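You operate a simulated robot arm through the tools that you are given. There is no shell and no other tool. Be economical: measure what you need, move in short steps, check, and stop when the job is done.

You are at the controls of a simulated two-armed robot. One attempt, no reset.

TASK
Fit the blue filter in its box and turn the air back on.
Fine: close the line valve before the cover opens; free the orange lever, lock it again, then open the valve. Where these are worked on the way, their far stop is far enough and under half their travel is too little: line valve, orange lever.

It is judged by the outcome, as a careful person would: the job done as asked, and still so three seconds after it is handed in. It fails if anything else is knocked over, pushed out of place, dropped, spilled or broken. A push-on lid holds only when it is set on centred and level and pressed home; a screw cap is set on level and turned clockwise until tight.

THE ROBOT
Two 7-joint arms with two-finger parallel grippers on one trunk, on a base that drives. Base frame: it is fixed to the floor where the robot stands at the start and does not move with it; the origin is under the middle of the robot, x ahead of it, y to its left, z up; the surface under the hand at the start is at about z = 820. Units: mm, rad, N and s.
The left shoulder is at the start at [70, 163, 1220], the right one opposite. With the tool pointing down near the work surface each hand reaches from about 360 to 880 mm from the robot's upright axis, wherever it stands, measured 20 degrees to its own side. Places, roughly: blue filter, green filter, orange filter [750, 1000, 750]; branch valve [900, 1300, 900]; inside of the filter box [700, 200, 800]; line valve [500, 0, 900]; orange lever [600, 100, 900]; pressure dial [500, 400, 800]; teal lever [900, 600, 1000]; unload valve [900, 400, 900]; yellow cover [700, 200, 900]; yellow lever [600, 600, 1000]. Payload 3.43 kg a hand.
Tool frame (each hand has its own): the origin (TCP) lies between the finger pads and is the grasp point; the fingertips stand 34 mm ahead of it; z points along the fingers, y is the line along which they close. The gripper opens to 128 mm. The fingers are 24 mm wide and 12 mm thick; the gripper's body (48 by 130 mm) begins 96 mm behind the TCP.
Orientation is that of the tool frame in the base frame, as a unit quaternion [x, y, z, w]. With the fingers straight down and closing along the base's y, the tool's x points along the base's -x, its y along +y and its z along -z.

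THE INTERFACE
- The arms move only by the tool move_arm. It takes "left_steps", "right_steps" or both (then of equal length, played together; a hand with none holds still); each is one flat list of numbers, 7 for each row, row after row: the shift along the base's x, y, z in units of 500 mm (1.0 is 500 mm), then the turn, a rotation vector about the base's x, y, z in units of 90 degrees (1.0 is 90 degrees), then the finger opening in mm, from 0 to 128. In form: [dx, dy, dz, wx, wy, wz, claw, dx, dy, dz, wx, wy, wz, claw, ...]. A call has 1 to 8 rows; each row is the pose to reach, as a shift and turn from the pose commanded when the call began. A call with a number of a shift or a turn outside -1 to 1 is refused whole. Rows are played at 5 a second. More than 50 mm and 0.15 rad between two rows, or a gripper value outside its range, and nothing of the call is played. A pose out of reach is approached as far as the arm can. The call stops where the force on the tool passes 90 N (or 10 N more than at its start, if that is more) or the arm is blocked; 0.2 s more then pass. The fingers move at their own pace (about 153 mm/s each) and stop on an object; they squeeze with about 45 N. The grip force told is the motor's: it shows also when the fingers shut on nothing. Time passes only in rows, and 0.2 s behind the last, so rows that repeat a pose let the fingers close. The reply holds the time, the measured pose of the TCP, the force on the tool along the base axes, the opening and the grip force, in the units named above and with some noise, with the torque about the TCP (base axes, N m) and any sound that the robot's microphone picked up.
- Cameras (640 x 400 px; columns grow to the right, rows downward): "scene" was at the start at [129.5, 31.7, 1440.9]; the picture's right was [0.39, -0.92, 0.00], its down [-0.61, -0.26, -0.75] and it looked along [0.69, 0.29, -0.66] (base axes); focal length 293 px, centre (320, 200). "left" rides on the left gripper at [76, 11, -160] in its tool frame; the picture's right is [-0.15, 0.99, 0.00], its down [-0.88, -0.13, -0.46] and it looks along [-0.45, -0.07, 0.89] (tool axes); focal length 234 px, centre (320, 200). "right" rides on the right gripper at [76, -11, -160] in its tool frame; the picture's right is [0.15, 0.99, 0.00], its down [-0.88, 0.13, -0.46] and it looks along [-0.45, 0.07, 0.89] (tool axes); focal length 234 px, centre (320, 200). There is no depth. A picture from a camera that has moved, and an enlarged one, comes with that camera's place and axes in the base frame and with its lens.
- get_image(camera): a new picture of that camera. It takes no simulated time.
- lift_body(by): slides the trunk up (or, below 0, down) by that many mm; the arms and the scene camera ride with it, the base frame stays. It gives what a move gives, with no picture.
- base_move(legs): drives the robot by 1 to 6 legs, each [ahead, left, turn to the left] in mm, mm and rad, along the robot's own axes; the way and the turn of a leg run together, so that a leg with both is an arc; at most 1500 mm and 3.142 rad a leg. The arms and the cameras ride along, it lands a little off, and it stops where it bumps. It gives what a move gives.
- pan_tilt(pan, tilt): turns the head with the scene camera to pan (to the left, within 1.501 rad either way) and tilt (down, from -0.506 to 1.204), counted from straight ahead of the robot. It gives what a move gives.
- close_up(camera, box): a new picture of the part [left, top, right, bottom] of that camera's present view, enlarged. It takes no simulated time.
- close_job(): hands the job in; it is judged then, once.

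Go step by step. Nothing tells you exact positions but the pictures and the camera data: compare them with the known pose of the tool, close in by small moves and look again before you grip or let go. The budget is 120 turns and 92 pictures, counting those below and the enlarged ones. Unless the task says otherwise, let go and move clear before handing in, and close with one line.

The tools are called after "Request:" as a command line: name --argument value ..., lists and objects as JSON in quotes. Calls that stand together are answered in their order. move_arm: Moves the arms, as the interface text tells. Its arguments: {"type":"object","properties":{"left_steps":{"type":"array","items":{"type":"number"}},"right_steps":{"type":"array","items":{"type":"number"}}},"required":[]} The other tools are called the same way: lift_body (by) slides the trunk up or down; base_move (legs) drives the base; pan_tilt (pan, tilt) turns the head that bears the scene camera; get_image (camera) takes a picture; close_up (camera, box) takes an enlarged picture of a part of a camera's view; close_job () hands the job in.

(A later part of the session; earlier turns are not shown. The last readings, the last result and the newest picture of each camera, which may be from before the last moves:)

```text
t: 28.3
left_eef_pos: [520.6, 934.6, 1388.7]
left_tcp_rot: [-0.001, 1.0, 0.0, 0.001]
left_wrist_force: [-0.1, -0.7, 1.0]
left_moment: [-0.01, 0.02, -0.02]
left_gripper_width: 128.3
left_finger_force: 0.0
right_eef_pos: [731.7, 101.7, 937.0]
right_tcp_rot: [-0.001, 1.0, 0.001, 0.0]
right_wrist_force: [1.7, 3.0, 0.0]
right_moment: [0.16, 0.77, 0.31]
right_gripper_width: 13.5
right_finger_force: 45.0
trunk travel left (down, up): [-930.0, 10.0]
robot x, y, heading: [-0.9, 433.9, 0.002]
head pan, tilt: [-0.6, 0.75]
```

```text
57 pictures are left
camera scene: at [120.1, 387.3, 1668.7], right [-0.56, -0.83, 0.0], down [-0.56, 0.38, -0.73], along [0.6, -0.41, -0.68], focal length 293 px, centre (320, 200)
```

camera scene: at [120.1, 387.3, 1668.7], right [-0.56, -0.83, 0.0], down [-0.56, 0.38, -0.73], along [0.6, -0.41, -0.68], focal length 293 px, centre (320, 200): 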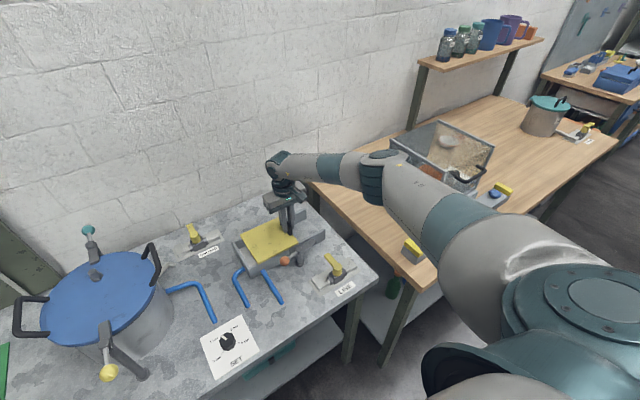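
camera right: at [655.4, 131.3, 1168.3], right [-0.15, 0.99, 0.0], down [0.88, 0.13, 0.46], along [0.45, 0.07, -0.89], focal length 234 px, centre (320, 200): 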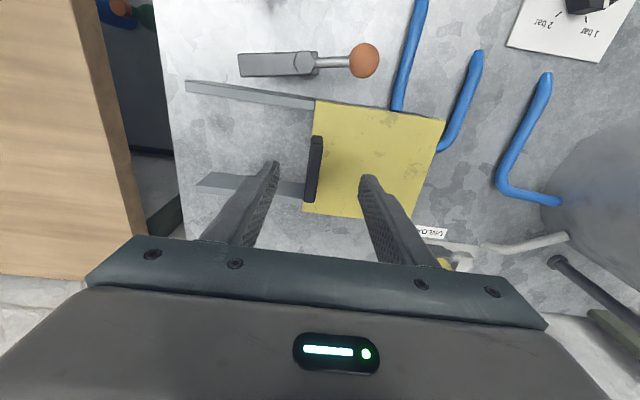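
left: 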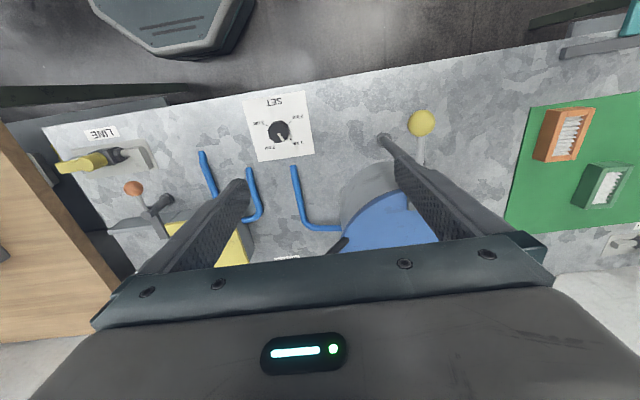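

It slides freely. I keep pulling.

Request:
move_arm --right_steps '[0, -0.05, 0, 0, 0, 0, 0, 0, -0.1, 0, 0, 0, 0, 0, 0, -0.15, 0, 0, 0, 0, 0, 0, -0.18, 0, 0, 0, 0, 0]'

Request:
get_image --camera "scene"

```text
t: 29.3
left_eef_pos: [519.4, 935.1, 1388.3]
left_tcp_rot: [-0.001, 1.0, 0.0, 0.0]
left_wrist_force: [0.2, -0.7, 0.1]
left_moment: [0.04, -0.04, 0.01]
left_gripper_width: 127.9
left_finger_force: 0.1
right_eef_pos: [732.5, 12.5, 936.0]
right_tcp_rot: [-0.001, 1.0, 0.0, 0.0]
right_wrist_force: [3.5, 4.8, 3.6]
right_moment: [0.07, -0.41, 0.21]
right_gripper_width: 13.6
right_finger_force: 44.8
trunk travel left (down, up): [-930.0, 10.0]
robot x, y, heading: [-1.3, 432.8, -0.001]
head pan, tilt: [-0.6, 0.75]
```

```text
56 pictures are left
camera scene: at [119.3, 388.4, 1668.9], right [-0.56, -0.83, 0.0], down [-0.56, 0.38, -0.73], along [0.6, -0.41, -0.68], focal length 293 px, centre (320, 200)
```

scene: 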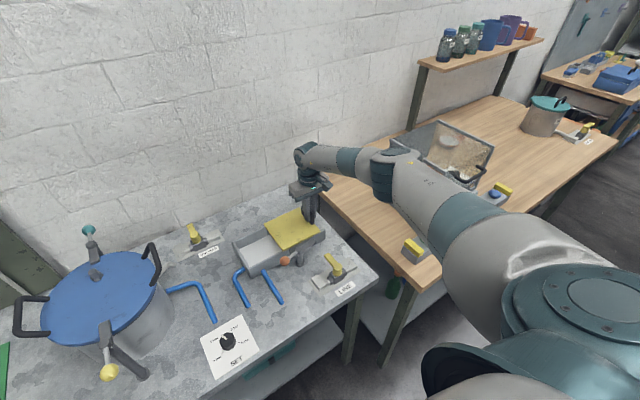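

Request:
close_up --camera "scene" --box '[220, 185, 350, 285]'

```text
4.00 times, centred on (285, 235) of scene
camera zoom: at [119.3, 388.4, 1668.9], right [-0.56, -0.83, 0.0], down [-0.56, 0.38, -0.73], along [0.6, -0.41, -0.68], focal length 1172 px, centre (460, 60)
```

zoom: 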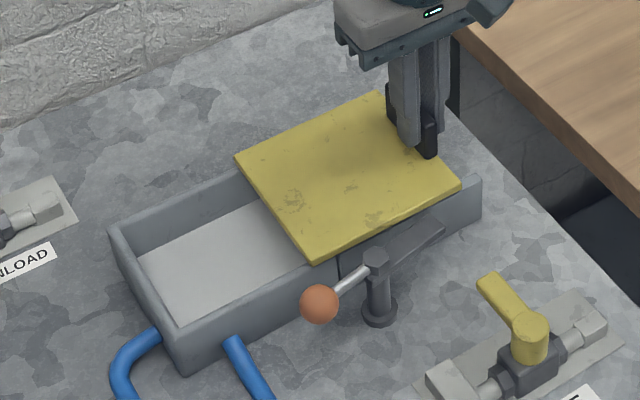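

The box is empty and nearly open; I pull the rest of the way gently to its stop.

Request:
move_arm --right_steps '[0, -0.02, 0, 0, 0, 0, 0, 0, -0.04, 0, 0, 0, 0, 0, 0, -0.05, 0, 0, 0, 0, 0]'

Request:
close_up --camera "scene" --box '[220, 185, 350, 285]'

```text
t: 30.1
left_eef_pos: [519.4, 936.1, 1388.4]
left_tcp_rot: [-0.001, 1.0, 0.0, 0.0]
left_wrist_force: [-0.6, -0.1, -0.7]
left_moment: [-0.02, -0.02, 0.0]
left_gripper_width: 128.0
left_finger_force: 0.0
right_eef_pos: [731.2, 2.8, 936.7]
right_tcp_rot: [-0.001, 1.0, -0.001, 0.0]
right_wrist_force: [7.8, 4.9, 2.4]
right_moment: [0.16, -1.01, 0.23]
right_gripper_width: 13.7
right_finger_force: 45.4
right hand out of reach, approached as far as the arm can: row 2, 3
trunk travel left (down, up): [-930.0, 10.0]
robot x, y, heading: [3.3, 435.8, 0.001]
head pan, tilt: [-0.6, 0.75]
```

```text
4.00 times, centred on (285, 235) of scene
camera zoom: at [120.5, 388.6, 1668.7], right [-0.56, -0.83, 0.0], down [-0.56, 0.38, -0.73], along [0.6, -0.41, -0.68], focal length 1172 px, centre (460, 60)
```

zoom: 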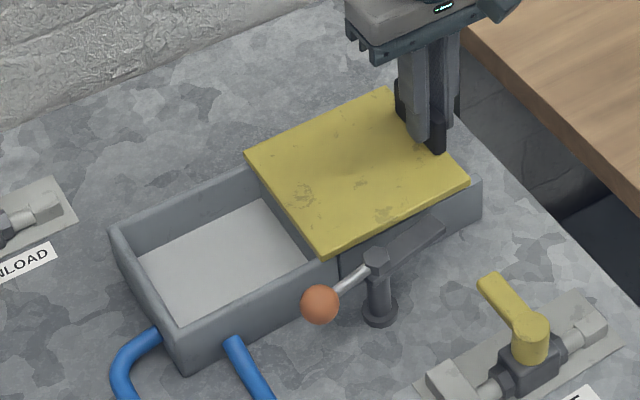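

The arm is at its reach limit with about 15 mm still overlapping. I drive the base slightly right, the hand riding along, to draw the cover clear.

Request:
base_move --legs '[[0, -18, 0]]'

Request:
close_up --camera "scene" --box '[220, 185, 350, 285]'

```text
t: 30.9
left_eef_pos: [521.9, 924.9, 1383.9]
left_tcp_rot: [-0.001, 1.0, -0.002, 0.0]
left_wrist_force: [0.4, 0.9, 0.5]
left_moment: [-0.05, -0.01, 0.01]
left_gripper_width: 127.9
left_finger_force: 0.0
right_eef_pos: [731.3, -7.4, 937.5]
right_tcp_rot: [-0.002, 1.0, -0.001, -0.002]
right_wrist_force: [3.3, 28.1, -3.8]
right_moment: [0.18, 0.44, -0.18]
right_gripper_width: 13.7
right_finger_force: 44.9
trunk travel left (down, up): [-930.0, 10.0]
robot x, y, heading: [0.9, 419.9, 0.006]
head pan, tilt: [-0.6, 0.75]
```

```text
4.00 times, centred on (285, 235) of scene
camera zoom: at [122.1, 378.6, 1668.6], right [-0.56, -0.83, 0.01], down [-0.57, 0.38, -0.73], along [0.6, -0.42, -0.68], focal length 1172 px, centre (460, 60)
```

zoom: 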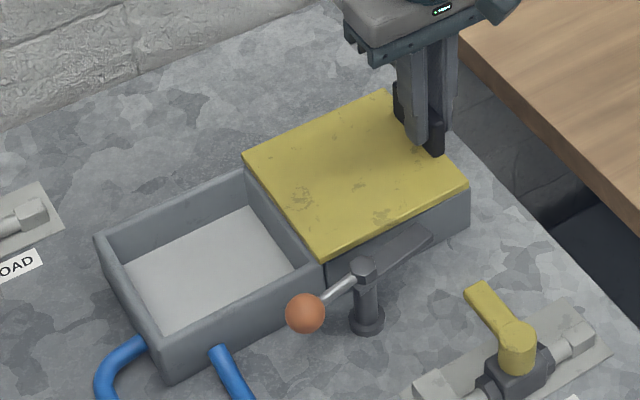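

The cover is at its open stop. I release and lift away.

Request:
move_arm --right_steps '[0, 0.01, 0, 0, 0, 0, 60, 0, 0.01, 0, 0, 0, 0, 60, 0, 0.01, 0.06, 0, 0, 0, 60, -0.02, 0.08, 0.14, 0, 0, 0, 60, -0.08, 0.15, 0.22, 0, 0, 0, 60, -0.14, 0.22, 0.3, 0, 0, 0, 60, -0.2, 0.28, 0.36, 0, 0, 0, 60]'

Request:
pan_tilt --pan 0.3 --tilt 0.8

Request:
get_image --camera "scene"

Request:
get_image --camera "left"

```text
refused: row 4 steps farther than a row can; nothing moved
```

```text
t: 32.1
left_eef_pos: [519.8, 920.0, 1387.0]
left_tcp_rot: [-0.002, 1.0, -0.001, 0.0]
left_wrist_force: [-0.3, 0.0, 0.0]
left_moment: [-0.02, -0.01, -0.01]
left_gripper_width: 128.0
left_finger_force: 0.1
right_eef_pos: [731.3, -8.4, 937.8]
right_tcp_rot: [-0.004, 1.0, 0.001, -0.001]
right_wrist_force: [4.1, 21.9, 0.7]
right_moment: [-0.11, -0.9, -0.17]
right_gripper_width: 13.3
right_finger_force: 45.2
trunk travel left (down, up): [-930.0, 10.0]
robot x, y, heading: [0.3, 420.1, 0.009]
head pan, tilt: [0.3, 0.799]
```

```text
52 pictures are left
camera scene: at [128.7, 444.8, 1664.6], right [0.3, -0.95, 0.0], down [-0.68, -0.22, -0.7], along [0.67, 0.21, -0.72], focal length 293 px, centre (320, 200)
```

scene: 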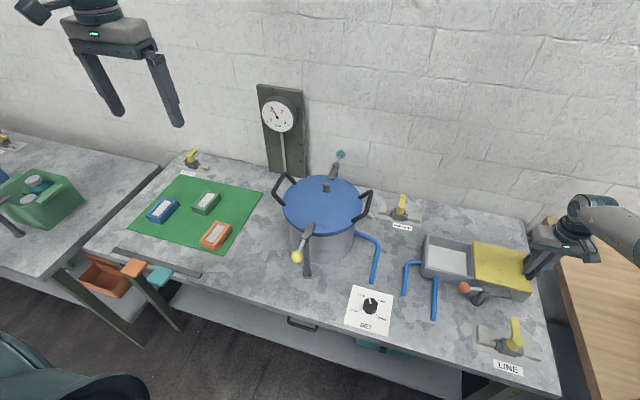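

```text
51 pictures are left
camera left: at [443.3, 932.2, 1546.8], right [0.14, 0.99, 0.0], down [0.88, -0.13, 0.46], along [0.45, -0.07, -0.89], focal length 234 px, centre (320, 200)
```

left: 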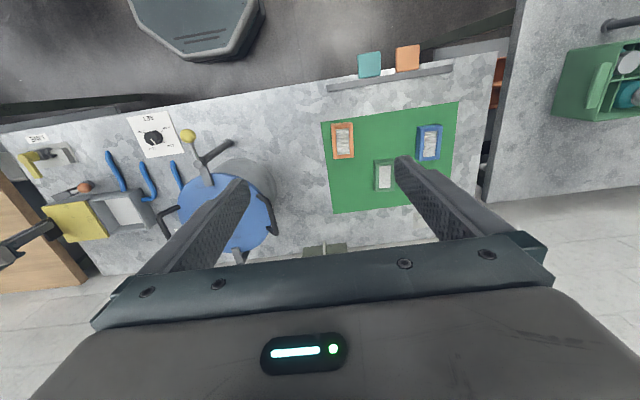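

I redo the release with shorter steps, right hand retreating up and back.

Request:
move_arm --right_steps '[0, 0.004, 0, 0, 0, 0, 60, 0, 0.004, 0, 0, 0, 0, 60, 0, 0.004, 0.07, 0, 0, 0, 60, -0.02, 0.04, 0.14, 0, 0, 0, 60, -0.07, 0.08, 0.2, 0, 0, 0, 60, -0.12, 0.12, 0.26, 0, 0, 0, 60, -0.17, 0.16, 0.32, 0, 0, 0, 60, -0.22, 0.2, 0.38, 0, 0, 0, 60]'

Request:
close_up --camera "scene" --box '[120, 170, 260, 260]'

Request:
close_up --camera "scene" --box '[390, 200, 550, 320]'

```text
t: 33.9
left_eef_pos: [519.5, 920.0, 1388.8]
left_tcp_rot: [-0.002, 1.0, 0.0, 0.0]
left_wrist_force: [0.7, -0.1, -0.1]
left_moment: [-0.03, 0.0, -0.02]
left_gripper_width: 128.0
left_finger_force: 0.1
right_eef_pos: [619.4, 86.1, 1126.9]
right_tcp_rot: [-0.001, 1.0, 0.001, -0.001]
right_wrist_force: [0.7, 0.4, 0.3]
right_moment: [0.0, 0.0, 0.02]
right_gripper_width: 60.1
right_finger_force: 0.0
trunk travel left (down, up): [-930.0, 10.0]
robot x, y, heading: [-0.5, 420.5, -0.0]
head pan, tilt: [0.3, 0.799]
```

```text
4.44 times, centred on (190, 215) of scene
camera zoom: at [127.1, 441.5, 1664.8], right [0.3, -0.95, 0.0], down [-0.68, -0.21, -0.7], along [0.67, 0.21, -0.72], focal length 1302 px, centre (898, 133)
```

zoom: 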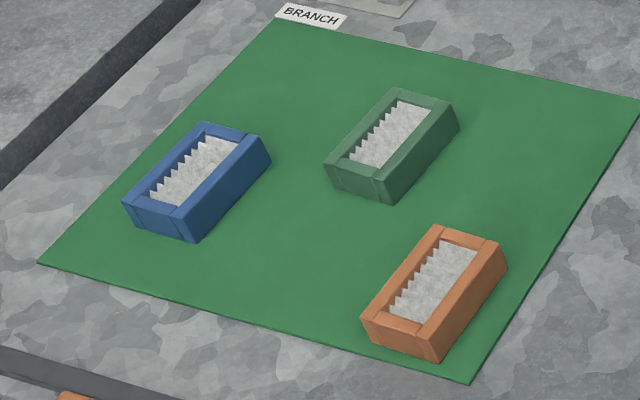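

```text
3.33 times, centred on (470, 260) of scene
camera zoom: at [127.1, 441.5, 1664.8], right [0.3, -0.95, 0.0], down [-0.68, -0.21, -0.7], along [0.67, 0.21, -0.72], focal length 977 px, centre (-180, 0)
```

zoom: 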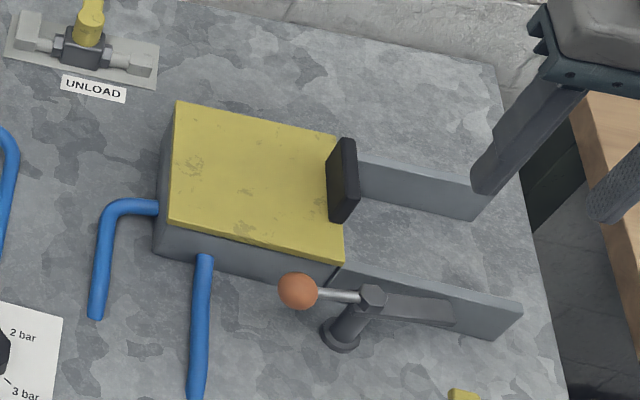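

The cover has shut itself again — it is self-closing, so one hand must hold it open while the other inserts the filter. So I fetch the blue filter (about (657, 1225)) with the left hand first. Right hand goes up and back, then I drive left.

Request:
move_arm --right_steps '[-0.03, 0.03, 0.08, 0, 0, 0, 60, -0.06, 0.06, 0.16, 0, 0, 0, 60, -0.09, 0.09, 0.24, 0, 0, 0, 60, -0.13, 0.13, 0.31, 0, 0, 0, 60, -0.18, 0.18, 0.37, 0, 0, 0, 60, -0.24, 0.23, 0.4, 0, 0, 0, 60]'

Request:
base_move --legs '[[0, 500, 0]]'

Request:
get_image --camera "left"

Request:
get_image --camera "scene"

```text
t: 35.3
left_eef_pos: [518.2, 919.7, 1389.2]
left_tcp_rot: [-0.001, 1.0, 0.0, 0.0]
left_wrist_force: [-0.6, 0.3, 0.1]
left_moment: [0.0, -0.03, -0.01]
left_gripper_width: 128.0
left_finger_force: 0.0
right_eef_pos: [500.0, 202.1, 1326.0]
right_tcp_rot: [-0.003, 1.0, 0.0, -0.001]
right_wrist_force: [0.3, 0.6, 0.7]
right_moment: [-0.01, 0.01, 0.0]
right_gripper_width: 60.0
right_finger_force: 0.0
trunk travel left (down, up): [-930.0, 10.0]
robot x, y, heading: [1.1, 418.2, -0.004]
head pan, tilt: [0.3, 0.799]
```

```text
t: 38.2
left_eef_pos: [516.0, 1413.0, 1389.0]
left_tcp_rot: [-0.004, 1.0, 0.001, 0.001]
left_wrist_force: [-0.1, -1.0, -0.2]
left_moment: [0.03, -0.02, 0.02]
left_gripper_width: 128.2
left_finger_force: 0.1
right_eef_pos: [499.6, 695.4, 1325.1]
right_tcp_rot: [-0.004, 1.0, 0.003, -0.001]
right_wrist_force: [-0.5, 0.2, -0.3]
right_moment: [0.01, 0.02, 0.0]
right_gripper_width: 60.1
right_finger_force: 0.1
trunk travel left (down, up): [-930.0, 10.0]
robot x, y, heading: [-4.2, 914.5, 0.013]
head pan, tilt: [0.3, 0.799]
```

```text
48 pictures are left
camera left: at [438.7, 1422.1, 1549.2], right [0.14, 0.99, 0.0], down [0.88, -0.13, 0.46], along [0.45, -0.06, -0.89], focal length 234 px, centre (320, 200)
```

left: 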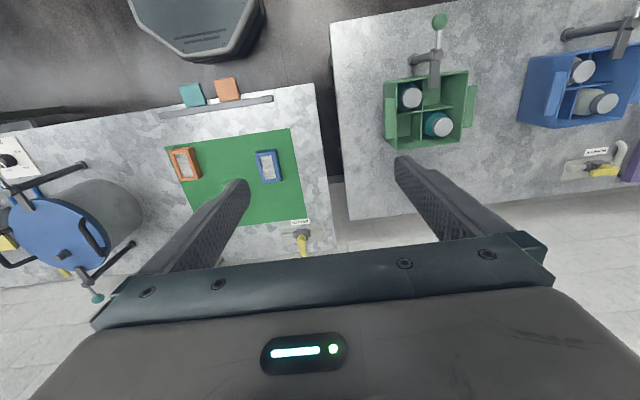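

```text
47 pictures are left
camera scene: at [125.7, 933.2, 1664.8], right [0.3, -0.95, 0.0], down [-0.68, -0.22, -0.7], along [0.66, 0.21, -0.72], focal length 293 px, centre (320, 200)
```

scene: 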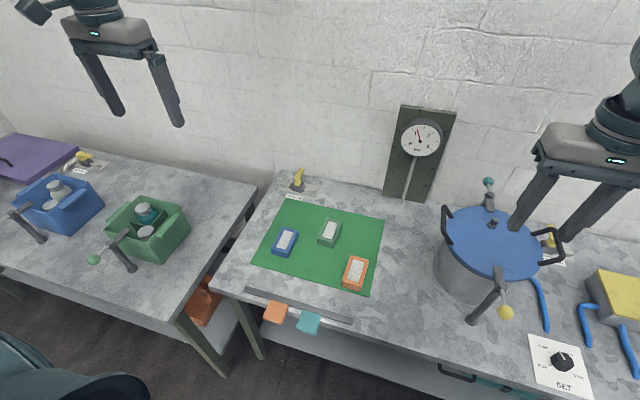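

Now the left hand moves above the blue filter for a close look.

Request:
move_arm --left_steps '[0.032, -0.045, -0.07, 0, 0, 0, 110, 0.064, -0.09, -0.14, 0, 0, 0, 110, 0.096, -0.135, -0.21, 0, 0, 0, 110, 0.128, -0.18, -0.28, 0, 0, 0, 110, 0.16, -0.225, -0.35, 0, 0, 0, 110, 0.2, -0.28, -0.42, 0, 0, 0, 110, 0.24, -0.33, -0.48, 0, 0, 0, 110, 0.278, -0.374, -0.54, 0, 0, 0, 110]'

Request:
move_arm --left_steps '[0, 0, -0.06, 0, 0, 0, 110, 0, 0, -0.12, 0, 0, 0, 110]'

Request:
get_image --camera "left"

Request:
close_up --camera "scene" --box '[240, 190, 380, 290]'

```text
t: 40.0
left_eef_pos: [645.2, 1236.0, 1130.7]
left_tcp_rot: [-0.004, 1.0, 0.0, 0.0]
left_wrist_force: [-0.5, 0.3, 1.0]
left_moment: [-0.02, -0.01, 0.01]
left_gripper_width: 110.0
left_finger_force: 0.0
left hand out of reach, approached as far as the arm can: row 8
right_eef_pos: [502.0, 696.4, 1324.1]
right_tcp_rot: [-0.005, 1.0, 0.002, -0.001]
right_wrist_force: [0.0, -0.5, -0.1]
right_moment: [-0.02, 0.01, 0.02]
right_gripper_width: 60.0
right_finger_force: 0.1
trunk travel left (down, up): [-930.0, 10.0]
robot x, y, heading: [-4.1, 907.9, 0.01]
head pan, tilt: [0.3, 0.799]
```

```text
t: 40.6
left_eef_pos: [619.7, 1251.6, 1098.4]
left_tcp_rot: [-0.003, 1.0, 0.0, 0.0]
left_wrist_force: [0.3, 0.2, 0.1]
left_moment: [-0.03, 0.0, 0.01]
left_gripper_width: 109.8
left_finger_force: 0.0
left hand out of reach, approached as far as the arm can: row 1, 2
right_eef_pos: [499.6, 696.3, 1325.5]
right_tcp_rot: [-0.003, 1.0, 0.002, -0.002]
right_wrist_force: [-0.4, 0.1, 0.3]
right_moment: [-0.02, -0.05, 0.01]
right_gripper_width: 60.1
right_finger_force: 0.1
trunk travel left (down, up): [-930.0, 10.0]
robot x, y, heading: [-2.7, 910.2, 0.008]
head pan, tilt: [0.3, 0.799]
```

```text
46 pictures are left
camera left: at [543.9, 1261.5, 1257.5], right [0.14, 0.99, 0.0], down [0.88, -0.12, 0.46], along [0.45, -0.06, -0.89], focal length 234 px, centre (320, 200)
```

left: 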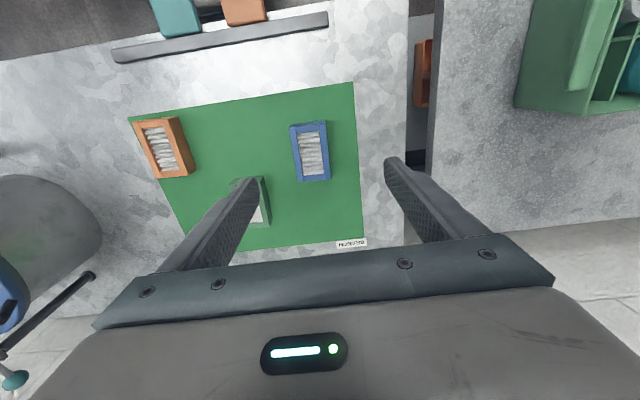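

```text
4.00 times, centred on (310, 240) of scene
camera zoom: at [126.4, 935.6, 1664.7], right [0.3, -0.95, 0.0], down [-0.68, -0.22, -0.7], along [0.66, 0.21, -0.72], focal length 1172 px, centre (360, 40)
```

zoom: 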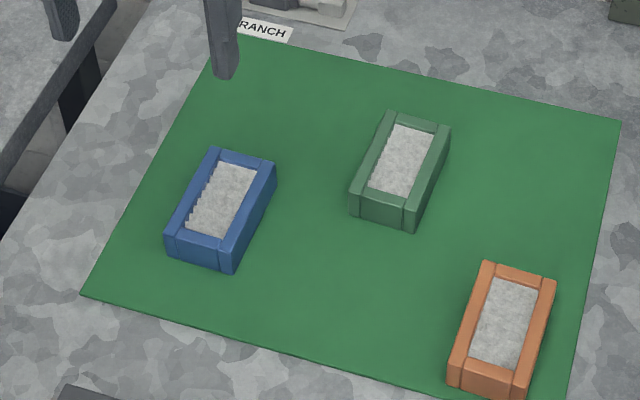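

The trunk is too high for this reach. The filter is about 100 × 58 mm, its long axis along x, centred near (655, 1229). I lower the trunk and re-centre.

Request:
lift_body --by -150

Request:
move_arm --left_steps '[0.036, -0.022, 0, 0, 0, 0, 110, 0.07, -0.045, 0, 0, 0, 0, 110, 0.07, -0.045, 0, 0, 0, 0, 110]'

Request:
get_image --camera "left"

```text
t: 42.4
left_eef_pos: [619.4, 1251.4, 949.3]
left_tcp_rot: [-0.003, 1.0, 0.0, 0.001]
left_wrist_force: [-0.5, 0.5, -0.3]
left_moment: [-0.01, 0.02, -0.02]
left_gripper_width: 110.0
left_finger_force: 0.1
right_eef_pos: [500.8, 695.7, 1175.3]
right_tcp_rot: [-0.004, 1.0, 0.002, -0.001]
right_wrist_force: [0.3, -0.4, -0.4]
right_moment: [-0.03, 0.01, -0.01]
right_gripper_width: 60.0
right_finger_force: 0.1
trunk travel left (down, up): [-780.0, 160.0]
robot x, y, heading: [-0.8, 910.3, 0.008]
head pan, tilt: [0.3, 0.799]
```

```text
t: 43.2
left_eef_pos: [634.1, 1241.5, 968.1]
left_tcp_rot: [-0.003, 1.0, 0.0, 0.0]
left_wrist_force: [0.3, 0.2, 0.0]
left_moment: [0.0, 0.01, 0.0]
left_gripper_width: 109.9
left_finger_force: 0.0
left hand out of reach, approached as far as the arm can: row 1, 2, 3
right_eef_pos: [500.3, 697.8, 1175.1]
right_tcp_rot: [-0.004, 1.0, 0.001, -0.002]
right_wrist_force: [0.3, 0.3, -0.3]
right_moment: [0.02, -0.02, -0.03]
right_gripper_width: 59.9
right_finger_force: 0.1
trunk travel left (down, up): [-780.0, 160.0]
robot x, y, heading: [-4.6, 911.8, 0.011]
head pan, tilt: [0.3, 0.799]
```

```text
44 pictures are left
camera left: at [557.9, 1252.0, 1127.2], right [0.14, 0.99, 0.0], down [0.88, -0.12, 0.46], along [0.45, -0.06, -0.89], focal length 234 px, centre (320, 200)
```

left: 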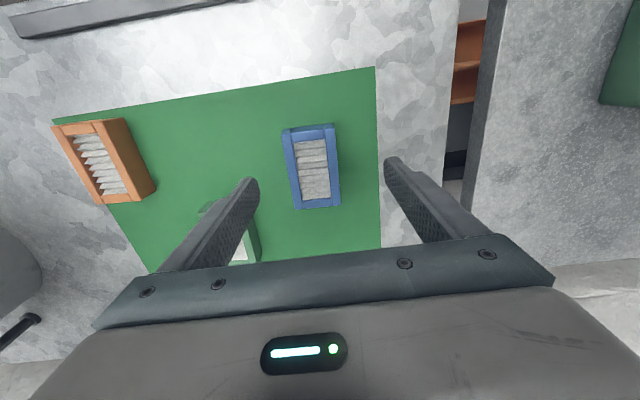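

I drive a bit ahead and left so that the filter is well within reach.

Request:
base_move --legs '[[70, 60, 0]]'

Request:
move_arm --left_steps '[0, 0, 0, 0, 0, 0, 110]'

```text
t: 44.3
left_eef_pos: [704.3, 1301.5, 969.4]
left_tcp_rot: [-0.004, 1.0, 0.0, 0.001]
left_wrist_force: [0.4, -0.2, -0.6]
left_moment: [-0.01, 0.0, -0.02]
left_gripper_width: 110.1
left_finger_force: 0.0
right_eef_pos: [569.3, 758.2, 1174.7]
right_tcp_rot: [-0.004, 1.0, 0.002, 0.0]
right_wrist_force: [0.5, 0.5, 0.1]
right_moment: [0.03, 0.01, 0.02]
right_gripper_width: 60.1
right_finger_force: 0.1
trunk travel left (down, up): [-780.0, 160.0]
robot x, y, heading: [62.4, 975.5, 0.008]
head pan, tilt: [0.3, 0.799]
```

```text
t: 44.7
left_eef_pos: [703.6, 1300.6, 969.2]
left_tcp_rot: [-0.003, 1.0, 0.0, 0.002]
left_wrist_force: [-1.0, -0.4, 0.9]
left_moment: [0.02, -0.01, 0.06]
left_gripper_width: 110.3
left_finger_force: 0.0
right_eef_pos: [568.6, 757.1, 1176.0]
right_tcp_rot: [-0.004, 1.0, 0.002, 0.0]
right_wrist_force: [0.0, 0.2, 0.8]
right_moment: [0.04, -0.01, -0.02]
right_gripper_width: 60.1
right_finger_force: 0.0
trunk travel left (down, up): [-780.0, 160.0]
robot x, y, heading: [64.7, 973.7, 0.012]
head pan, tilt: [0.3, 0.799]
```

Request:
move_arm --left_steps '[-0.05, -0.07, 0, 0, 0, 0, 110, -0.099, -0.139, 0, 0, 0, 0, 110, -0.099, -0.139, -0.06, 0, 0, 0, 110, -0.099, -0.139, -0.06, 0, 0, 0, 110]'

Request:
get_image --camera "left"

Request:
close_up --camera "scene" --box '[220, 170, 380, 290]'

```text
t: 45.7
left_eef_pos: [642.4, 1246.0, 955.5]
left_tcp_rot: [-0.004, 1.0, -0.001, 0.0]
left_wrist_force: [0.7, -0.5, -0.1]
left_moment: [0.02, 0.02, 0.03]
left_gripper_width: 110.0
left_finger_force: 0.1
left hand out of reach, approached as far as the arm can: row 2, 3, 4
right_eef_pos: [571.1, 757.4, 1175.3]
right_tcp_rot: [-0.004, 1.0, 0.002, -0.002]
right_wrist_force: [0.2, 0.1, -0.6]
right_moment: [-0.01, 0.01, -0.01]
right_gripper_width: 59.9
right_finger_force: 0.1
trunk travel left (down, up): [-780.0, 160.0]
robot x, y, heading: [61.8, 971.8, 0.007]
head pan, tilt: [0.3, 0.799]
```

```text
43 pictures are left
camera left: at [565.7, 1256.4, 1114.2], right [0.14, 0.99, 0.0], down [0.88, -0.12, 0.46], along [0.45, -0.06, -0.89], focal length 234 px, centre (320, 200)
```

left: 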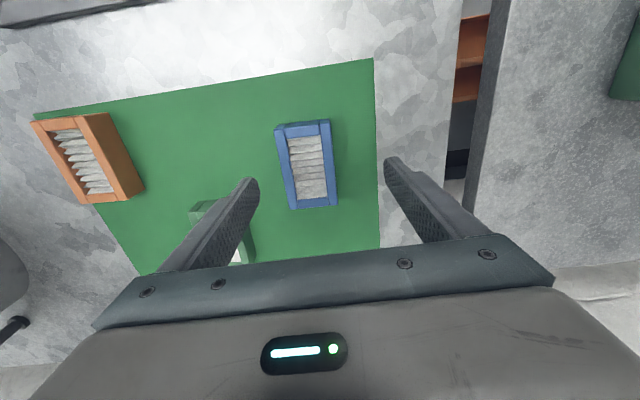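

```text
3.33 times, centred on (300, 230) of scene
camera zoom: at [196.2, 996.4, 1514.7], right [0.3, -0.95, 0.0], down [-0.68, -0.22, -0.7], along [0.66, 0.21, -0.72], focal length 977 px, centre (387, 100)
```

zoom: 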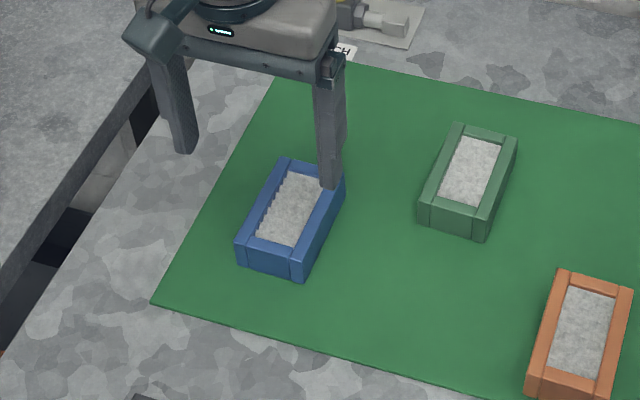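

Oddly the hand balks when moving inward or lower. I test lowering from a more outward spot to learn which limit it is.

Request:
move_arm --left_steps '[-0.04, 0.08, 0.02, 0, 0, 0, 110, -0.08, 0.16, 0.0, 0, 0, 0, 110, -0.1, 0.2, -0.06, 0, 0, 0, 110]'

Request:
pan_tilt --pan 0.8 --tilt 0.6

Request:
get_image --camera "scene"

```text
t: 46.5
left_eef_pos: [594.6, 1346.0, 924.0]
left_tcp_rot: [-0.002, 1.0, 0.0, 0.001]
left_wrist_force: [-0.3, 0.0, 0.0]
left_moment: [0.05, 0.05, 0.01]
left_gripper_width: 109.8
left_finger_force: 0.0
right_eef_pos: [570.5, 757.8, 1175.7]
right_tcp_rot: [-0.003, 1.0, 0.002, -0.003]
right_wrist_force: [-0.1, -0.6, 0.3]
right_moment: [0.04, 0.03, 0.03]
right_gripper_width: 60.3
right_finger_force: 0.0
trunk travel left (down, up): [-780.0, 160.0]
robot x, y, heading: [67.5, 972.7, 0.008]
head pan, tilt: [0.3, 0.799]
```

```text
t: 47.4
left_eef_pos: [593.8, 1346.1, 926.2]
left_tcp_rot: [-0.003, 1.0, 0.0, 0.0]
left_wrist_force: [-0.9, 0.4, -0.1]
left_moment: [-0.06, 0.01, -0.02]
left_gripper_width: 110.1
left_finger_force: 0.0
right_eef_pos: [570.9, 758.6, 1175.3]
right_tcp_rot: [-0.003, 1.0, 0.002, -0.001]
right_wrist_force: [0.5, -0.1, 0.6]
right_moment: [0.0, 0.01, -0.03]
right_gripper_width: 59.7
right_finger_force: 0.0
trunk travel left (down, up): [-780.0, 160.0]
robot x, y, heading: [63.7, 974.4, 0.008]
head pan, tilt: [0.799, 0.6]
```

```text
41 pictures are left
camera scene: at [180.1, 1035.9, 1531.6], right [0.72, -0.69, 0.0], down [-0.39, -0.41, -0.82], along [0.57, 0.59, -0.57], focal length 293 px, centre (320, 200)
```

scene: 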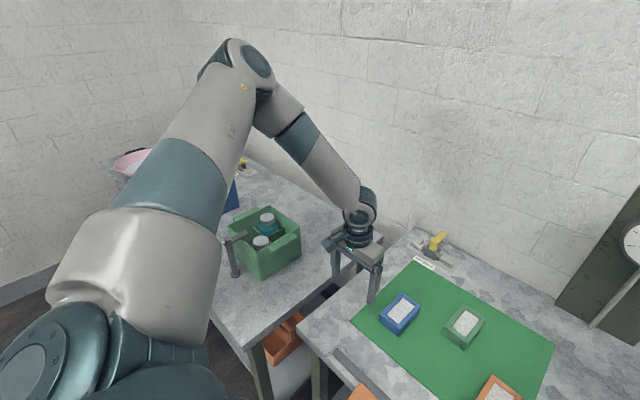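

The limit is on the inward side, so I drive the base right, which brings the hand over the filter in this arm posture.

Request:
base_move --legs '[[15, -115, 0]]'

Request:
move_arm --left_steps '[0.04, 0, 0, 0, 0, 0, 110, 0.08, 0, 0, 0, 0, 0, 110, 0.08, 0, 0, 0, 0, 0, 110]'

Request:
get_image --camera "left"

```text
t: 48.7
left_eef_pos: [610.3, 1230.5, 923.6]
left_tcp_rot: [-0.002, 1.0, -0.001, 0.001]
left_wrist_force: [-0.3, 0.6, 0.7]
left_moment: [-0.02, -0.01, 0.02]
left_gripper_width: 109.9
left_finger_force: 0.1
right_eef_pos: [585.2, 643.5, 1177.1]
right_tcp_rot: [-0.004, 1.0, 0.001, -0.001]
right_wrist_force: [1.0, 0.4, 0.0]
right_moment: [-0.01, 0.01, 0.02]
right_gripper_width: 59.9
right_finger_force: 0.1
trunk travel left (down, up): [-780.0, 160.0]
robot x, y, heading: [82.3, 853.5, 0.012]
head pan, tilt: [0.799, 0.6]
```

```text
t: 49.5
left_eef_pos: [651.6, 1227.7, 924.9]
left_tcp_rot: [-0.002, 1.0, 0.0, 0.001]
left_wrist_force: [0.7, 0.2, 0.7]
left_moment: [0.01, -0.03, 0.04]
left_gripper_width: 110.0
left_finger_force: 0.1
right_eef_pos: [585.2, 641.4, 1175.6]
right_tcp_rot: [-0.004, 1.0, 0.001, -0.001]
right_wrist_force: [0.3, -1.0, 0.3]
right_moment: [0.0, 0.01, 0.0]
right_gripper_width: 60.0
right_finger_force: 0.1
trunk travel left (down, up): [-780.0, 160.0]
robot x, y, heading: [83.6, 858.0, 0.005]
head pan, tilt: [0.799, 0.6]
```

```text
40 pictures are left
camera left: at [575.0, 1239.1, 1083.8], right [0.14, 0.99, 0.0], down [0.88, -0.13, 0.46], along [0.45, -0.06, -0.89], focal length 234 px, centre (320, 200)
```

left: 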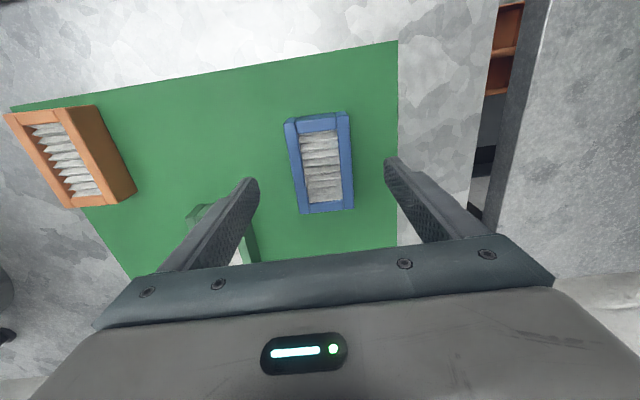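

Aligned over the blue filter. Descend and grip across its width.

Request:
move_arm --left_steps '[0, 0.005, -0.05, 0, 0, 0, 110, 0, 0.005, -0.1, 0, 0, 0, 110, 0, 0.005, -0.118, 0, 0, 0, 110, 0, 0.005, -0.118, 0, 0, 0, 0, 0, 0.005, -0.118, 0, 0, 0, 0, 0, 0.005, -0.118, 0, 0, 0, 0]'

Request:
get_image --camera "left"

Request:
close_up --camera "scene" --box '[280, 200, 520, 380]'

```text
t: 50.9
left_eef_pos: [639.8, 1237.7, 886.5]
left_tcp_rot: [-0.003, 1.0, 0.0, 0.001]
left_wrist_force: [0.6, 0.5, 0.7]
left_moment: [0.0, -0.02, 0.01]
left_gripper_width: 60.8
left_finger_force: 45.3
left hand out of reach, approached as far as the arm can: row 2, 3, 4, 5, 6
right_eef_pos: [585.9, 641.0, 1175.3]
right_tcp_rot: [-0.003, 1.0, 0.002, -0.001]
right_wrist_force: [-0.5, 0.2, -0.3]
right_moment: [-0.03, 0.02, 0.01]
right_gripper_width: 60.0
right_finger_force: 0.1
trunk travel left (down, up): [-780.0, 160.0]
robot x, y, heading: [82.2, 855.9, 0.005]
head pan, tilt: [0.799, 0.6]
```

```text
39 pictures are left
camera left: at [562.9, 1248.7, 1045.7], right [0.14, 0.99, 0.0], down [0.88, -0.13, 0.46], along [0.45, -0.07, -0.89], focal length 234 px, centre (320, 200)
```

left: 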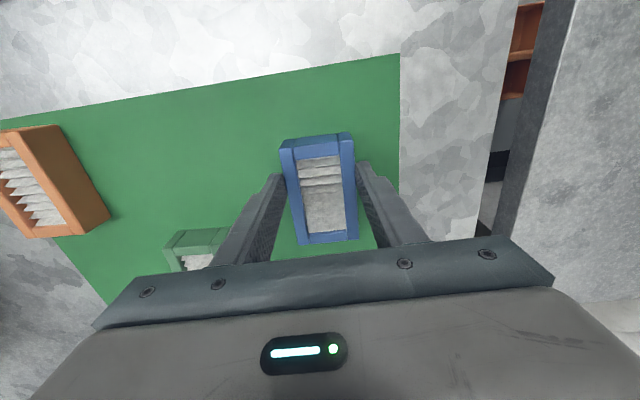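

```text
2.22 times, centred on (400, 290) of scene
camera zoom: at [196.0, 919.9, 1531.6], right [0.72, -0.69, 0.0], down [-0.39, -0.41, -0.82], along [0.57, 0.59, -0.57], focal length 651 px, centre (142, 0)
```

zoom: 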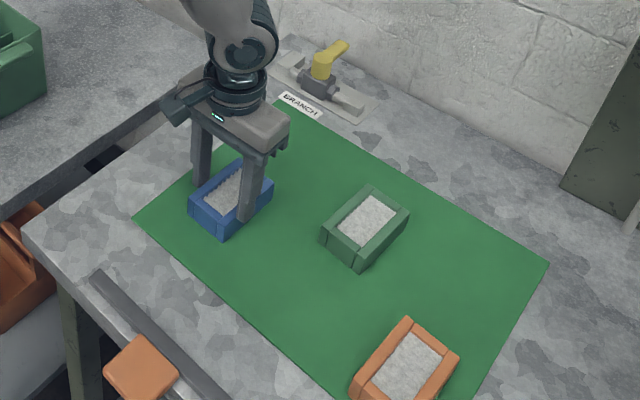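

The grip is too high on the filter. I open, nudge the base ahead to centre, and lower the trunk so the hand goes lower.

Request:
move_arm --left_steps '[0, 0, 0, 0, 0, 0, 110, 0, 0, 0, 0, 0, 0, 110]'

Request:
base_move --legs '[[10, -5, 0]]'

Request:
lift_body --by -22

Request:
get_image --camera "left"

```text
t: 51.5
left_eef_pos: [639.3, 1238.4, 886.4]
left_tcp_rot: [-0.003, 1.0, 0.0, 0.001]
left_wrist_force: [-0.6, 0.1, 0.5]
left_moment: [0.02, 0.02, -0.02]
left_gripper_width: 109.9
left_finger_force: 0.0
right_eef_pos: [584.9, 640.9, 1174.6]
right_tcp_rot: [-0.004, 1.0, 0.002, -0.001]
right_wrist_force: [0.0, -0.1, 0.1]
right_moment: [-0.03, 0.0, 0.0]
right_gripper_width: 60.0
right_finger_force: 0.0
trunk travel left (down, up): [-780.0, 160.0]
robot x, y, heading: [80.5, 852.5, 0.006]
head pan, tilt: [0.799, 0.6]
```

```text
t: 52.2
left_eef_pos: [647.2, 1234.6, 887.6]
left_tcp_rot: [-0.002, 1.0, -0.001, 0.002]
left_wrist_force: [-1.4, 0.5, -0.3]
left_moment: [-0.02, 0.01, 0.0]
left_gripper_width: 109.9
left_finger_force: 0.0
right_eef_pos: [592.9, 637.1, 1177.6]
right_tcp_rot: [-0.004, 1.0, 0.001, 0.0]
right_wrist_force: [-0.1, 1.3, -0.6]
right_moment: [0.0, -0.06, -0.03]
right_gripper_width: 60.2
right_finger_force: 0.0
trunk travel left (down, up): [-780.0, 160.0]
robot x, y, heading: [92.3, 853.0, 0.004]
head pan, tilt: [0.799, 0.6]
```

```text
t: 52.9
left_eef_pos: [649.6, 1233.4, 864.1]
left_tcp_rot: [-0.003, 1.0, 0.0, 0.001]
left_wrist_force: [0.3, -1.0, -0.3]
left_moment: [-0.02, 0.0, -0.01]
left_gripper_width: 110.2
left_finger_force: 0.2
right_eef_pos: [595.2, 637.6, 1153.6]
right_tcp_rot: [-0.003, 1.0, 0.001, -0.001]
right_wrist_force: [-0.2, -0.8, -1.0]
right_moment: [0.05, -0.02, -0.01]
right_gripper_width: 60.0
right_finger_force: 0.0
trunk travel left (down, up): [-758.0, 182.0]
robot x, y, heading: [87.4, 848.0, 0.006]
head pan, tilt: [0.799, 0.6]
```

```text
37 pictures are left
camera left: at [572.4, 1244.2, 1023.7], right [0.14, 0.99, 0.0], down [0.88, -0.12, 0.46], along [0.45, -0.06, -0.89], focal length 234 px, centre (320, 200)
```

left: 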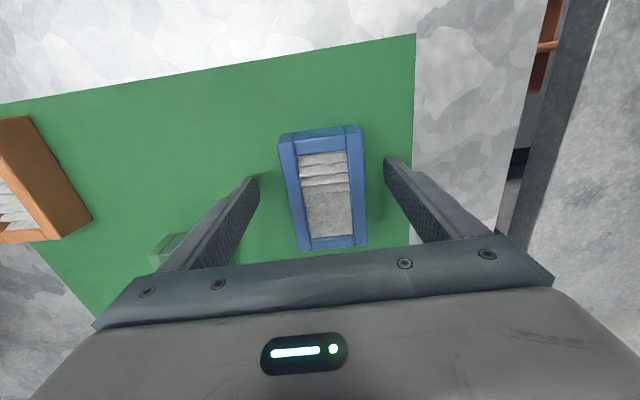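

Centred now with tips near the mat. Grip and lift.

Request:
move_arm --left_steps '[0, 0, 0, 0, 0, 0, 0, 0, 0, 0, 0, 0, 0, 0, 0, 0, 0, 0, 0, 0, 0]'

Request:
lift_body --by 182

Request:
close_up --camera "left" --box '[220, 90, 440, 270]'

```text
t: 53.7
left_eef_pos: [649.8, 1234.0, 864.8]
left_tcp_rot: [-0.002, 1.0, 0.0, 0.001]
left_wrist_force: [0.2, -1.0, 1.2]
left_moment: [0.04, 0.02, 0.03]
left_gripper_width: 60.5
left_finger_force: 44.8
right_eef_pos: [595.6, 635.8, 1154.5]
right_tcp_rot: [-0.003, 1.0, 0.002, -0.001]
right_wrist_force: [0.5, 0.2, -0.4]
right_moment: [0.01, 0.02, 0.04]
right_gripper_width: 60.1
right_finger_force: 0.0
trunk travel left (down, up): [-758.0, 182.0]
robot x, y, heading: [93.3, 851.8, 0.001]
head pan, tilt: [0.799, 0.6]
```

```text
t: 55.7
left_eef_pos: [649.5, 1233.5, 1046.1]
left_tcp_rot: [-0.003, 1.0, 0.0, 0.001]
left_wrist_force: [-0.4, -0.6, -0.3]
left_moment: [-0.01, 0.02, 0.02]
left_gripper_width: 0.0
left_finger_force: 33.0
right_eef_pos: [596.6, 636.7, 1335.5]
right_tcp_rot: [-0.004, 1.0, 0.001, -0.001]
right_wrist_force: [-0.2, 0.7, -0.7]
right_moment: [-0.03, 0.01, 0.04]
right_gripper_width: 60.1
right_finger_force: 0.0
trunk travel left (down, up): [-940.0, 0.0]
robot x, y, heading: [92.4, 852.9, 0.005]
head pan, tilt: [0.799, 0.6]
```

```text
2.22 times, centred on (330, 180) of left
camera zoom: at [572.7, 1244.1, 1205.5], right [0.14, 0.99, 0.0], down [0.88, -0.12, 0.46], along [0.45, -0.06, -0.89], focal length 520 px, centre (298, 244)
```

zoom: 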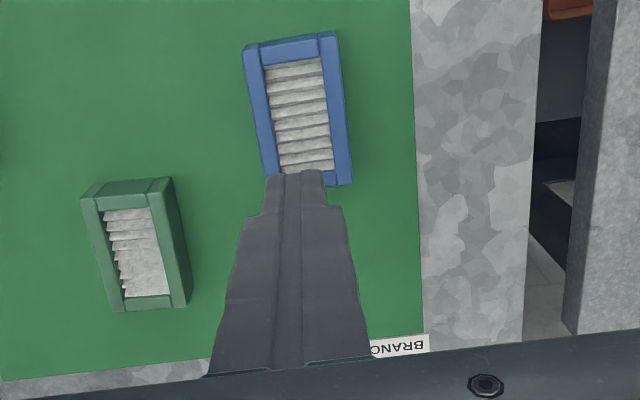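

The filter slipped out and is still on the mat. I look closely at it to see why.

Request:
close_up --camera "scene" --box '[330, 230, 480, 340]'

```text
3.64 times, centred on (405, 285) of scene
camera zoom: at [206.2, 915.0, 1691.5], right [0.72, -0.69, 0.0], down [-0.39, -0.41, -0.82], along [0.57, 0.59, -0.57], focal length 1065 px, centre (11, -109)
```

zoom: 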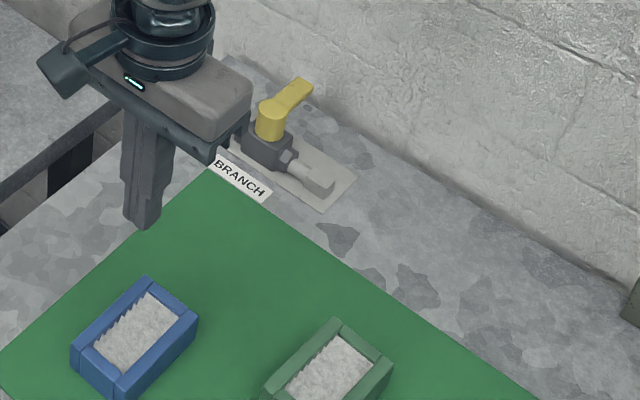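

It lies square to the gripper, so I'll retry with a deeper grip and a short test lift.

Request:
move_arm --left_steps '[0, 0, 0, 0, 0, 0, 100, 0, 0, 0, 0, 0, 0, 100, 0, 0, 0, 0, 0, 0, 100]'

Request:
lift_body --by -187

Request:
move_arm --left_steps '[0, 0, 0, 0, 0, 0, 0, 0, 0, 0, 0, 0, 0, 0, 0, 0, 0, 0, 0, 0, 0, 0, 0, 0, 0, 0, 0, 0]'

Request:
close_up --camera "scene" --box '[290, 190, 470, 320]'

```text
t: 56.5
left_eef_pos: [649.8, 1234.3, 1047.0]
left_tcp_rot: [-0.003, 1.0, 0.0, 0.001]
left_wrist_force: [0.5, -0.2, 0.1]
left_moment: [0.01, -0.02, -0.02]
left_gripper_width: 100.2
left_finger_force: 0.0
right_eef_pos: [596.4, 636.9, 1335.9]
right_tcp_rot: [-0.004, 1.0, 0.002, 0.0]
right_wrist_force: [0.2, 0.6, 0.4]
right_moment: [-0.02, -0.01, 0.01]
right_gripper_width: 60.0
right_finger_force: 0.2
trunk travel left (down, up): [-940.0, 0.0]
robot x, y, heading: [91.3, 850.2, 0.006]
head pan, tilt: [0.799, 0.6]
```

```text
t: 58.6
left_eef_pos: [649.2, 1234.1, 858.8]
left_tcp_rot: [-0.003, 1.0, 0.0, 0.001]
left_wrist_force: [0.1, 1.0, -0.2]
left_moment: [0.0, -0.02, 0.01]
left_gripper_width: 99.8
left_finger_force: 0.2
right_eef_pos: [595.8, 636.5, 1148.9]
right_tcp_rot: [-0.003, 1.0, 0.002, -0.001]
right_wrist_force: [-0.3, 0.2, -0.2]
right_moment: [0.0, 0.01, -0.02]
right_gripper_width: 60.1
right_finger_force: 0.0
trunk travel left (down, up): [-753.0, 187.0]
robot x, y, heading: [90.6, 852.4, 0.006]
head pan, tilt: [0.799, 0.6]
```

```text
t: 59.6
left_eef_pos: [648.6, 1233.3, 859.5]
left_tcp_rot: [-0.003, 1.0, 0.0, 0.001]
left_wrist_force: [0.3, 1.2, 2.0]
left_moment: [0.07, -0.02, 0.03]
left_gripper_width: 60.7
left_finger_force: 44.9
right_eef_pos: [594.8, 636.4, 1148.3]
right_tcp_rot: [-0.003, 1.0, 0.002, -0.001]
right_wrist_force: [0.4, -0.7, 0.2]
right_moment: [-0.01, -0.02, 0.0]
right_gripper_width: 60.2
right_finger_force: 0.1
trunk travel left (down, up): [-753.0, 187.0]
robot x, y, heading: [92.5, 851.8, 0.007]
head pan, tilt: [0.799, 0.6]
```

```text
3.08 times, centred on (380, 255) of scene
camera zoom: at [205.8, 915.0, 1504.6], right [0.72, -0.69, 0.0], down [-0.39, -0.41, -0.82], along [0.57, 0.59, -0.57], focal length 902 px, centre (135, 31)
```

zoom: 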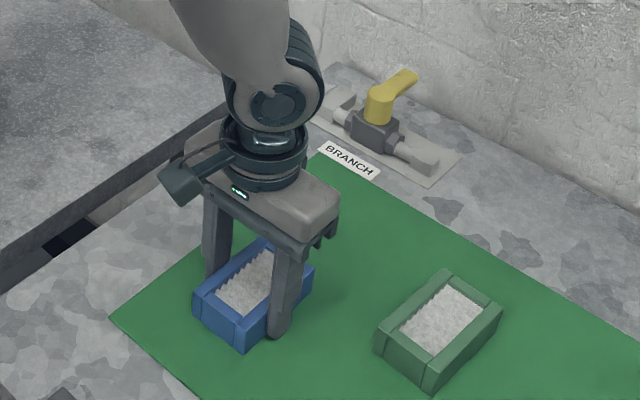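

Request:
lift_body --by 15

Request:
close_up --camera "scene" --box '[290, 190, 470, 320]'

```text
t: 60.2
left_eef_pos: [649.6, 1232.7, 874.3]
left_tcp_rot: [-0.003, 1.0, -0.001, 0.001]
left_wrist_force: [0.3, 0.2, 0.0]
left_moment: [0.02, -0.03, -0.03]
left_gripper_width: 60.5
left_finger_force: 45.8
right_eef_pos: [595.7, 636.4, 1164.4]
right_tcp_rot: [-0.004, 1.0, 0.002, -0.001]
right_wrist_force: [-0.5, 0.4, -0.2]
right_moment: [-0.02, 0.0, 0.01]
right_gripper_width: 60.1
right_finger_force: 0.0
trunk travel left (down, up): [-768.0, 172.0]
robot x, y, heading: [95.1, 851.8, 0.005]
head pan, tilt: [0.799, 0.6]
```

```text
3.08 times, centred on (380, 255) of scene
camera zoom: at [205.9, 914.9, 1519.6], right [0.72, -0.69, 0.0], down [-0.39, -0.41, -0.82], along [0.57, 0.59, -0.57], focal length 902 px, centre (135, 31)
```

zoom: 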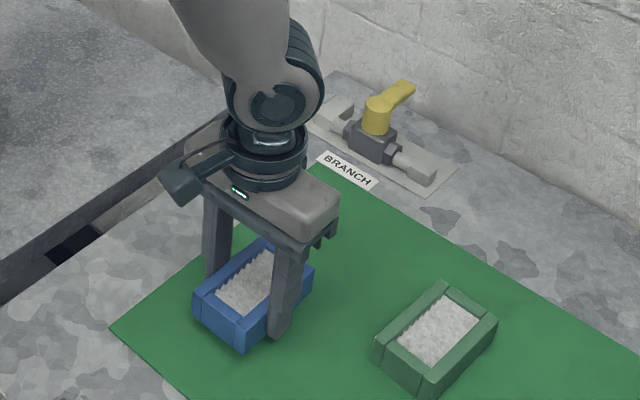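

It rises with the hand. I lift further in two stages, checking the grip.

Request:
lift_body --by 40

Request:
lift_body --by 100

Request:
get_image --camera "left"

```text
t: 61.0
left_eef_pos: [649.8, 1234.3, 913.5]
left_tcp_rot: [-0.003, 1.0, -0.001, 0.001]
left_wrist_force: [0.2, 0.0, 0.3]
left_moment: [-0.01, -0.01, -0.01]
left_gripper_width: 60.6
left_finger_force: 44.8
right_eef_pos: [595.6, 636.3, 1204.0]
right_tcp_rot: [-0.003, 1.0, 0.002, -0.001]
right_wrist_force: [0.5, 0.6, -0.2]
right_moment: [-0.01, 0.0, 0.0]
right_gripper_width: 60.0
right_finger_force: 0.0
trunk travel left (down, up): [-808.0, 132.0]
robot x, y, heading: [90.9, 851.3, 0.009]
head pan, tilt: [0.799, 0.6]
```

```text
t: 62.4
left_eef_pos: [649.3, 1235.4, 1013.8]
left_tcp_rot: [-0.003, 1.0, 0.0, 0.0]
left_wrist_force: [0.0, -0.5, -1.1]
left_moment: [-0.03, 0.0, 0.02]
left_gripper_width: 60.8
left_finger_force: 44.5
right_eef_pos: [595.3, 637.7, 1302.8]
right_tcp_rot: [-0.003, 1.0, 0.002, -0.002]
right_wrist_force: [0.4, 0.3, 0.1]
right_moment: [0.0, 0.01, 0.03]
right_gripper_width: 60.0
right_finger_force: 0.0
trunk travel left (down, up): [-908.0, 32.0]
robot x, y, heading: [95.7, 849.3, 0.003]
head pan, tilt: [0.799, 0.6]
```

```text
32 pictures are left
camera left: at [572.8, 1244.1, 1173.5], right [0.14, 0.99, 0.0], down [0.88, -0.12, 0.46], along [0.45, -0.06, -0.89], focal length 234 px, centre (320, 200)
```

left: 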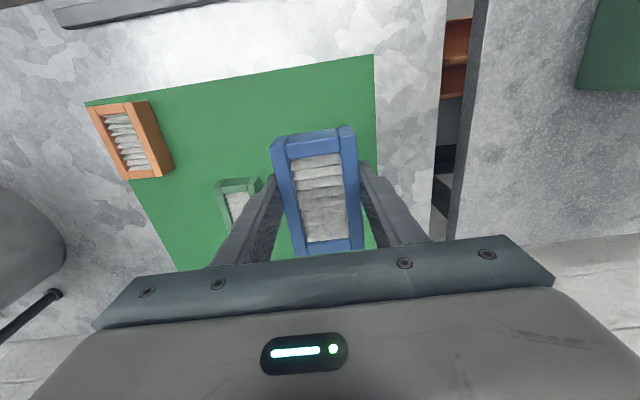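

The filter is held. To place it in the box the left hand must work further inward, so I test whether turning the wrist (yaw clockwise) frees the inward limit.

Request:
move_arm --left_steps '[0, -0.02, 0, 0, 0, -0.09, 0, 0, -0.04, 0, 0, 0, -0.18, 0, 0, -0.06, 0, 0, 0, -0.27, 0, 0, -0.08, 0, 0, 0, -0.36, 0, 0, -0.1, 0, 0, 0, -0.45, 0, 0, -0.14, 0, 0, 0, -0.54, 0, 0, -0.18, 0, 0, 0, -0.63, 0, 0, -0.24, 0, 0, 0, -0.7, 0]'

```text
t: 64.2
left_eef_pos: [631.1, 1138.1, 1052.0]
left_tcp_rot: [0.521, 0.854, -0.001, 0.002]
left_wrist_force: [0.5, -0.3, -0.8]
left_moment: [0.01, 0.01, -0.01]
left_gripper_width: 60.5
left_finger_force: 45.0
left hand out of reach, approached as far as the arm can: row 2, 3, 4, 5, 6, 7, 8
right_eef_pos: [595.7, 636.4, 1304.6]
right_tcp_rot: [-0.003, 1.0, 0.002, -0.001]
right_wrist_force: [1.2, -0.4, 0.0]
right_moment: [0.04, -0.01, 0.0]
right_gripper_width: 60.1
right_finger_force: 0.1
trunk travel left (down, up): [-908.0, 32.0]
robot x, y, heading: [91.7, 853.6, 0.005]
head pan, tilt: [0.799, 0.6]
```

Not the yaw alone. I'll raise the hand high, bring it inward there, and then try descending in a different arm posture.

Request:
move_arm --left_steps '[0, 0, 0.08, 0, 0, 0.08, 0, 0, 0, 0.16, 0, 0, 0.16, 0, 0, 0, 0.24, 0, 0, 0.24, 0, 0, 0, 0.32, 0, 0, 0.32, 0, 0, -0.02, 0.4, 0, 0, 0.4, 0, 0, -0.04, 0.46, 0, 0, 0.49, 0, 0, -0.08, 0.5, 0, 0, 0.58, 0, 0.02, -0.12, 0.5, 0, 0, 0.69, 0]'

Request:
get_image --camera "scene"

```text
refused: row 8 steps farther than a row can; nothing moved
```

```text
31 pictures are left
camera scene: at [205.8, 914.3, 1659.6], right [0.72, -0.69, 0.0], down [-0.39, -0.41, -0.83], along [0.57, 0.6, -0.56], focal length 293 px, centre (320, 200)
```

scene: 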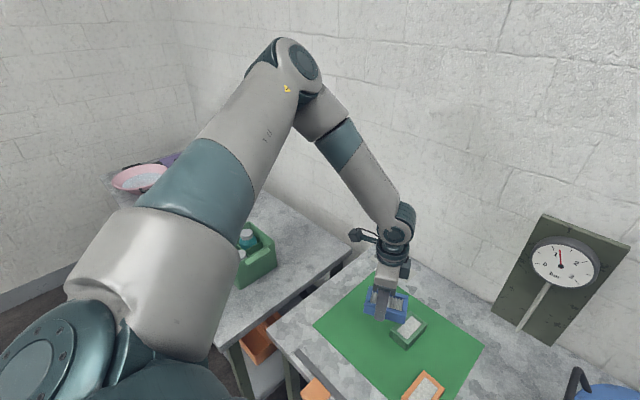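

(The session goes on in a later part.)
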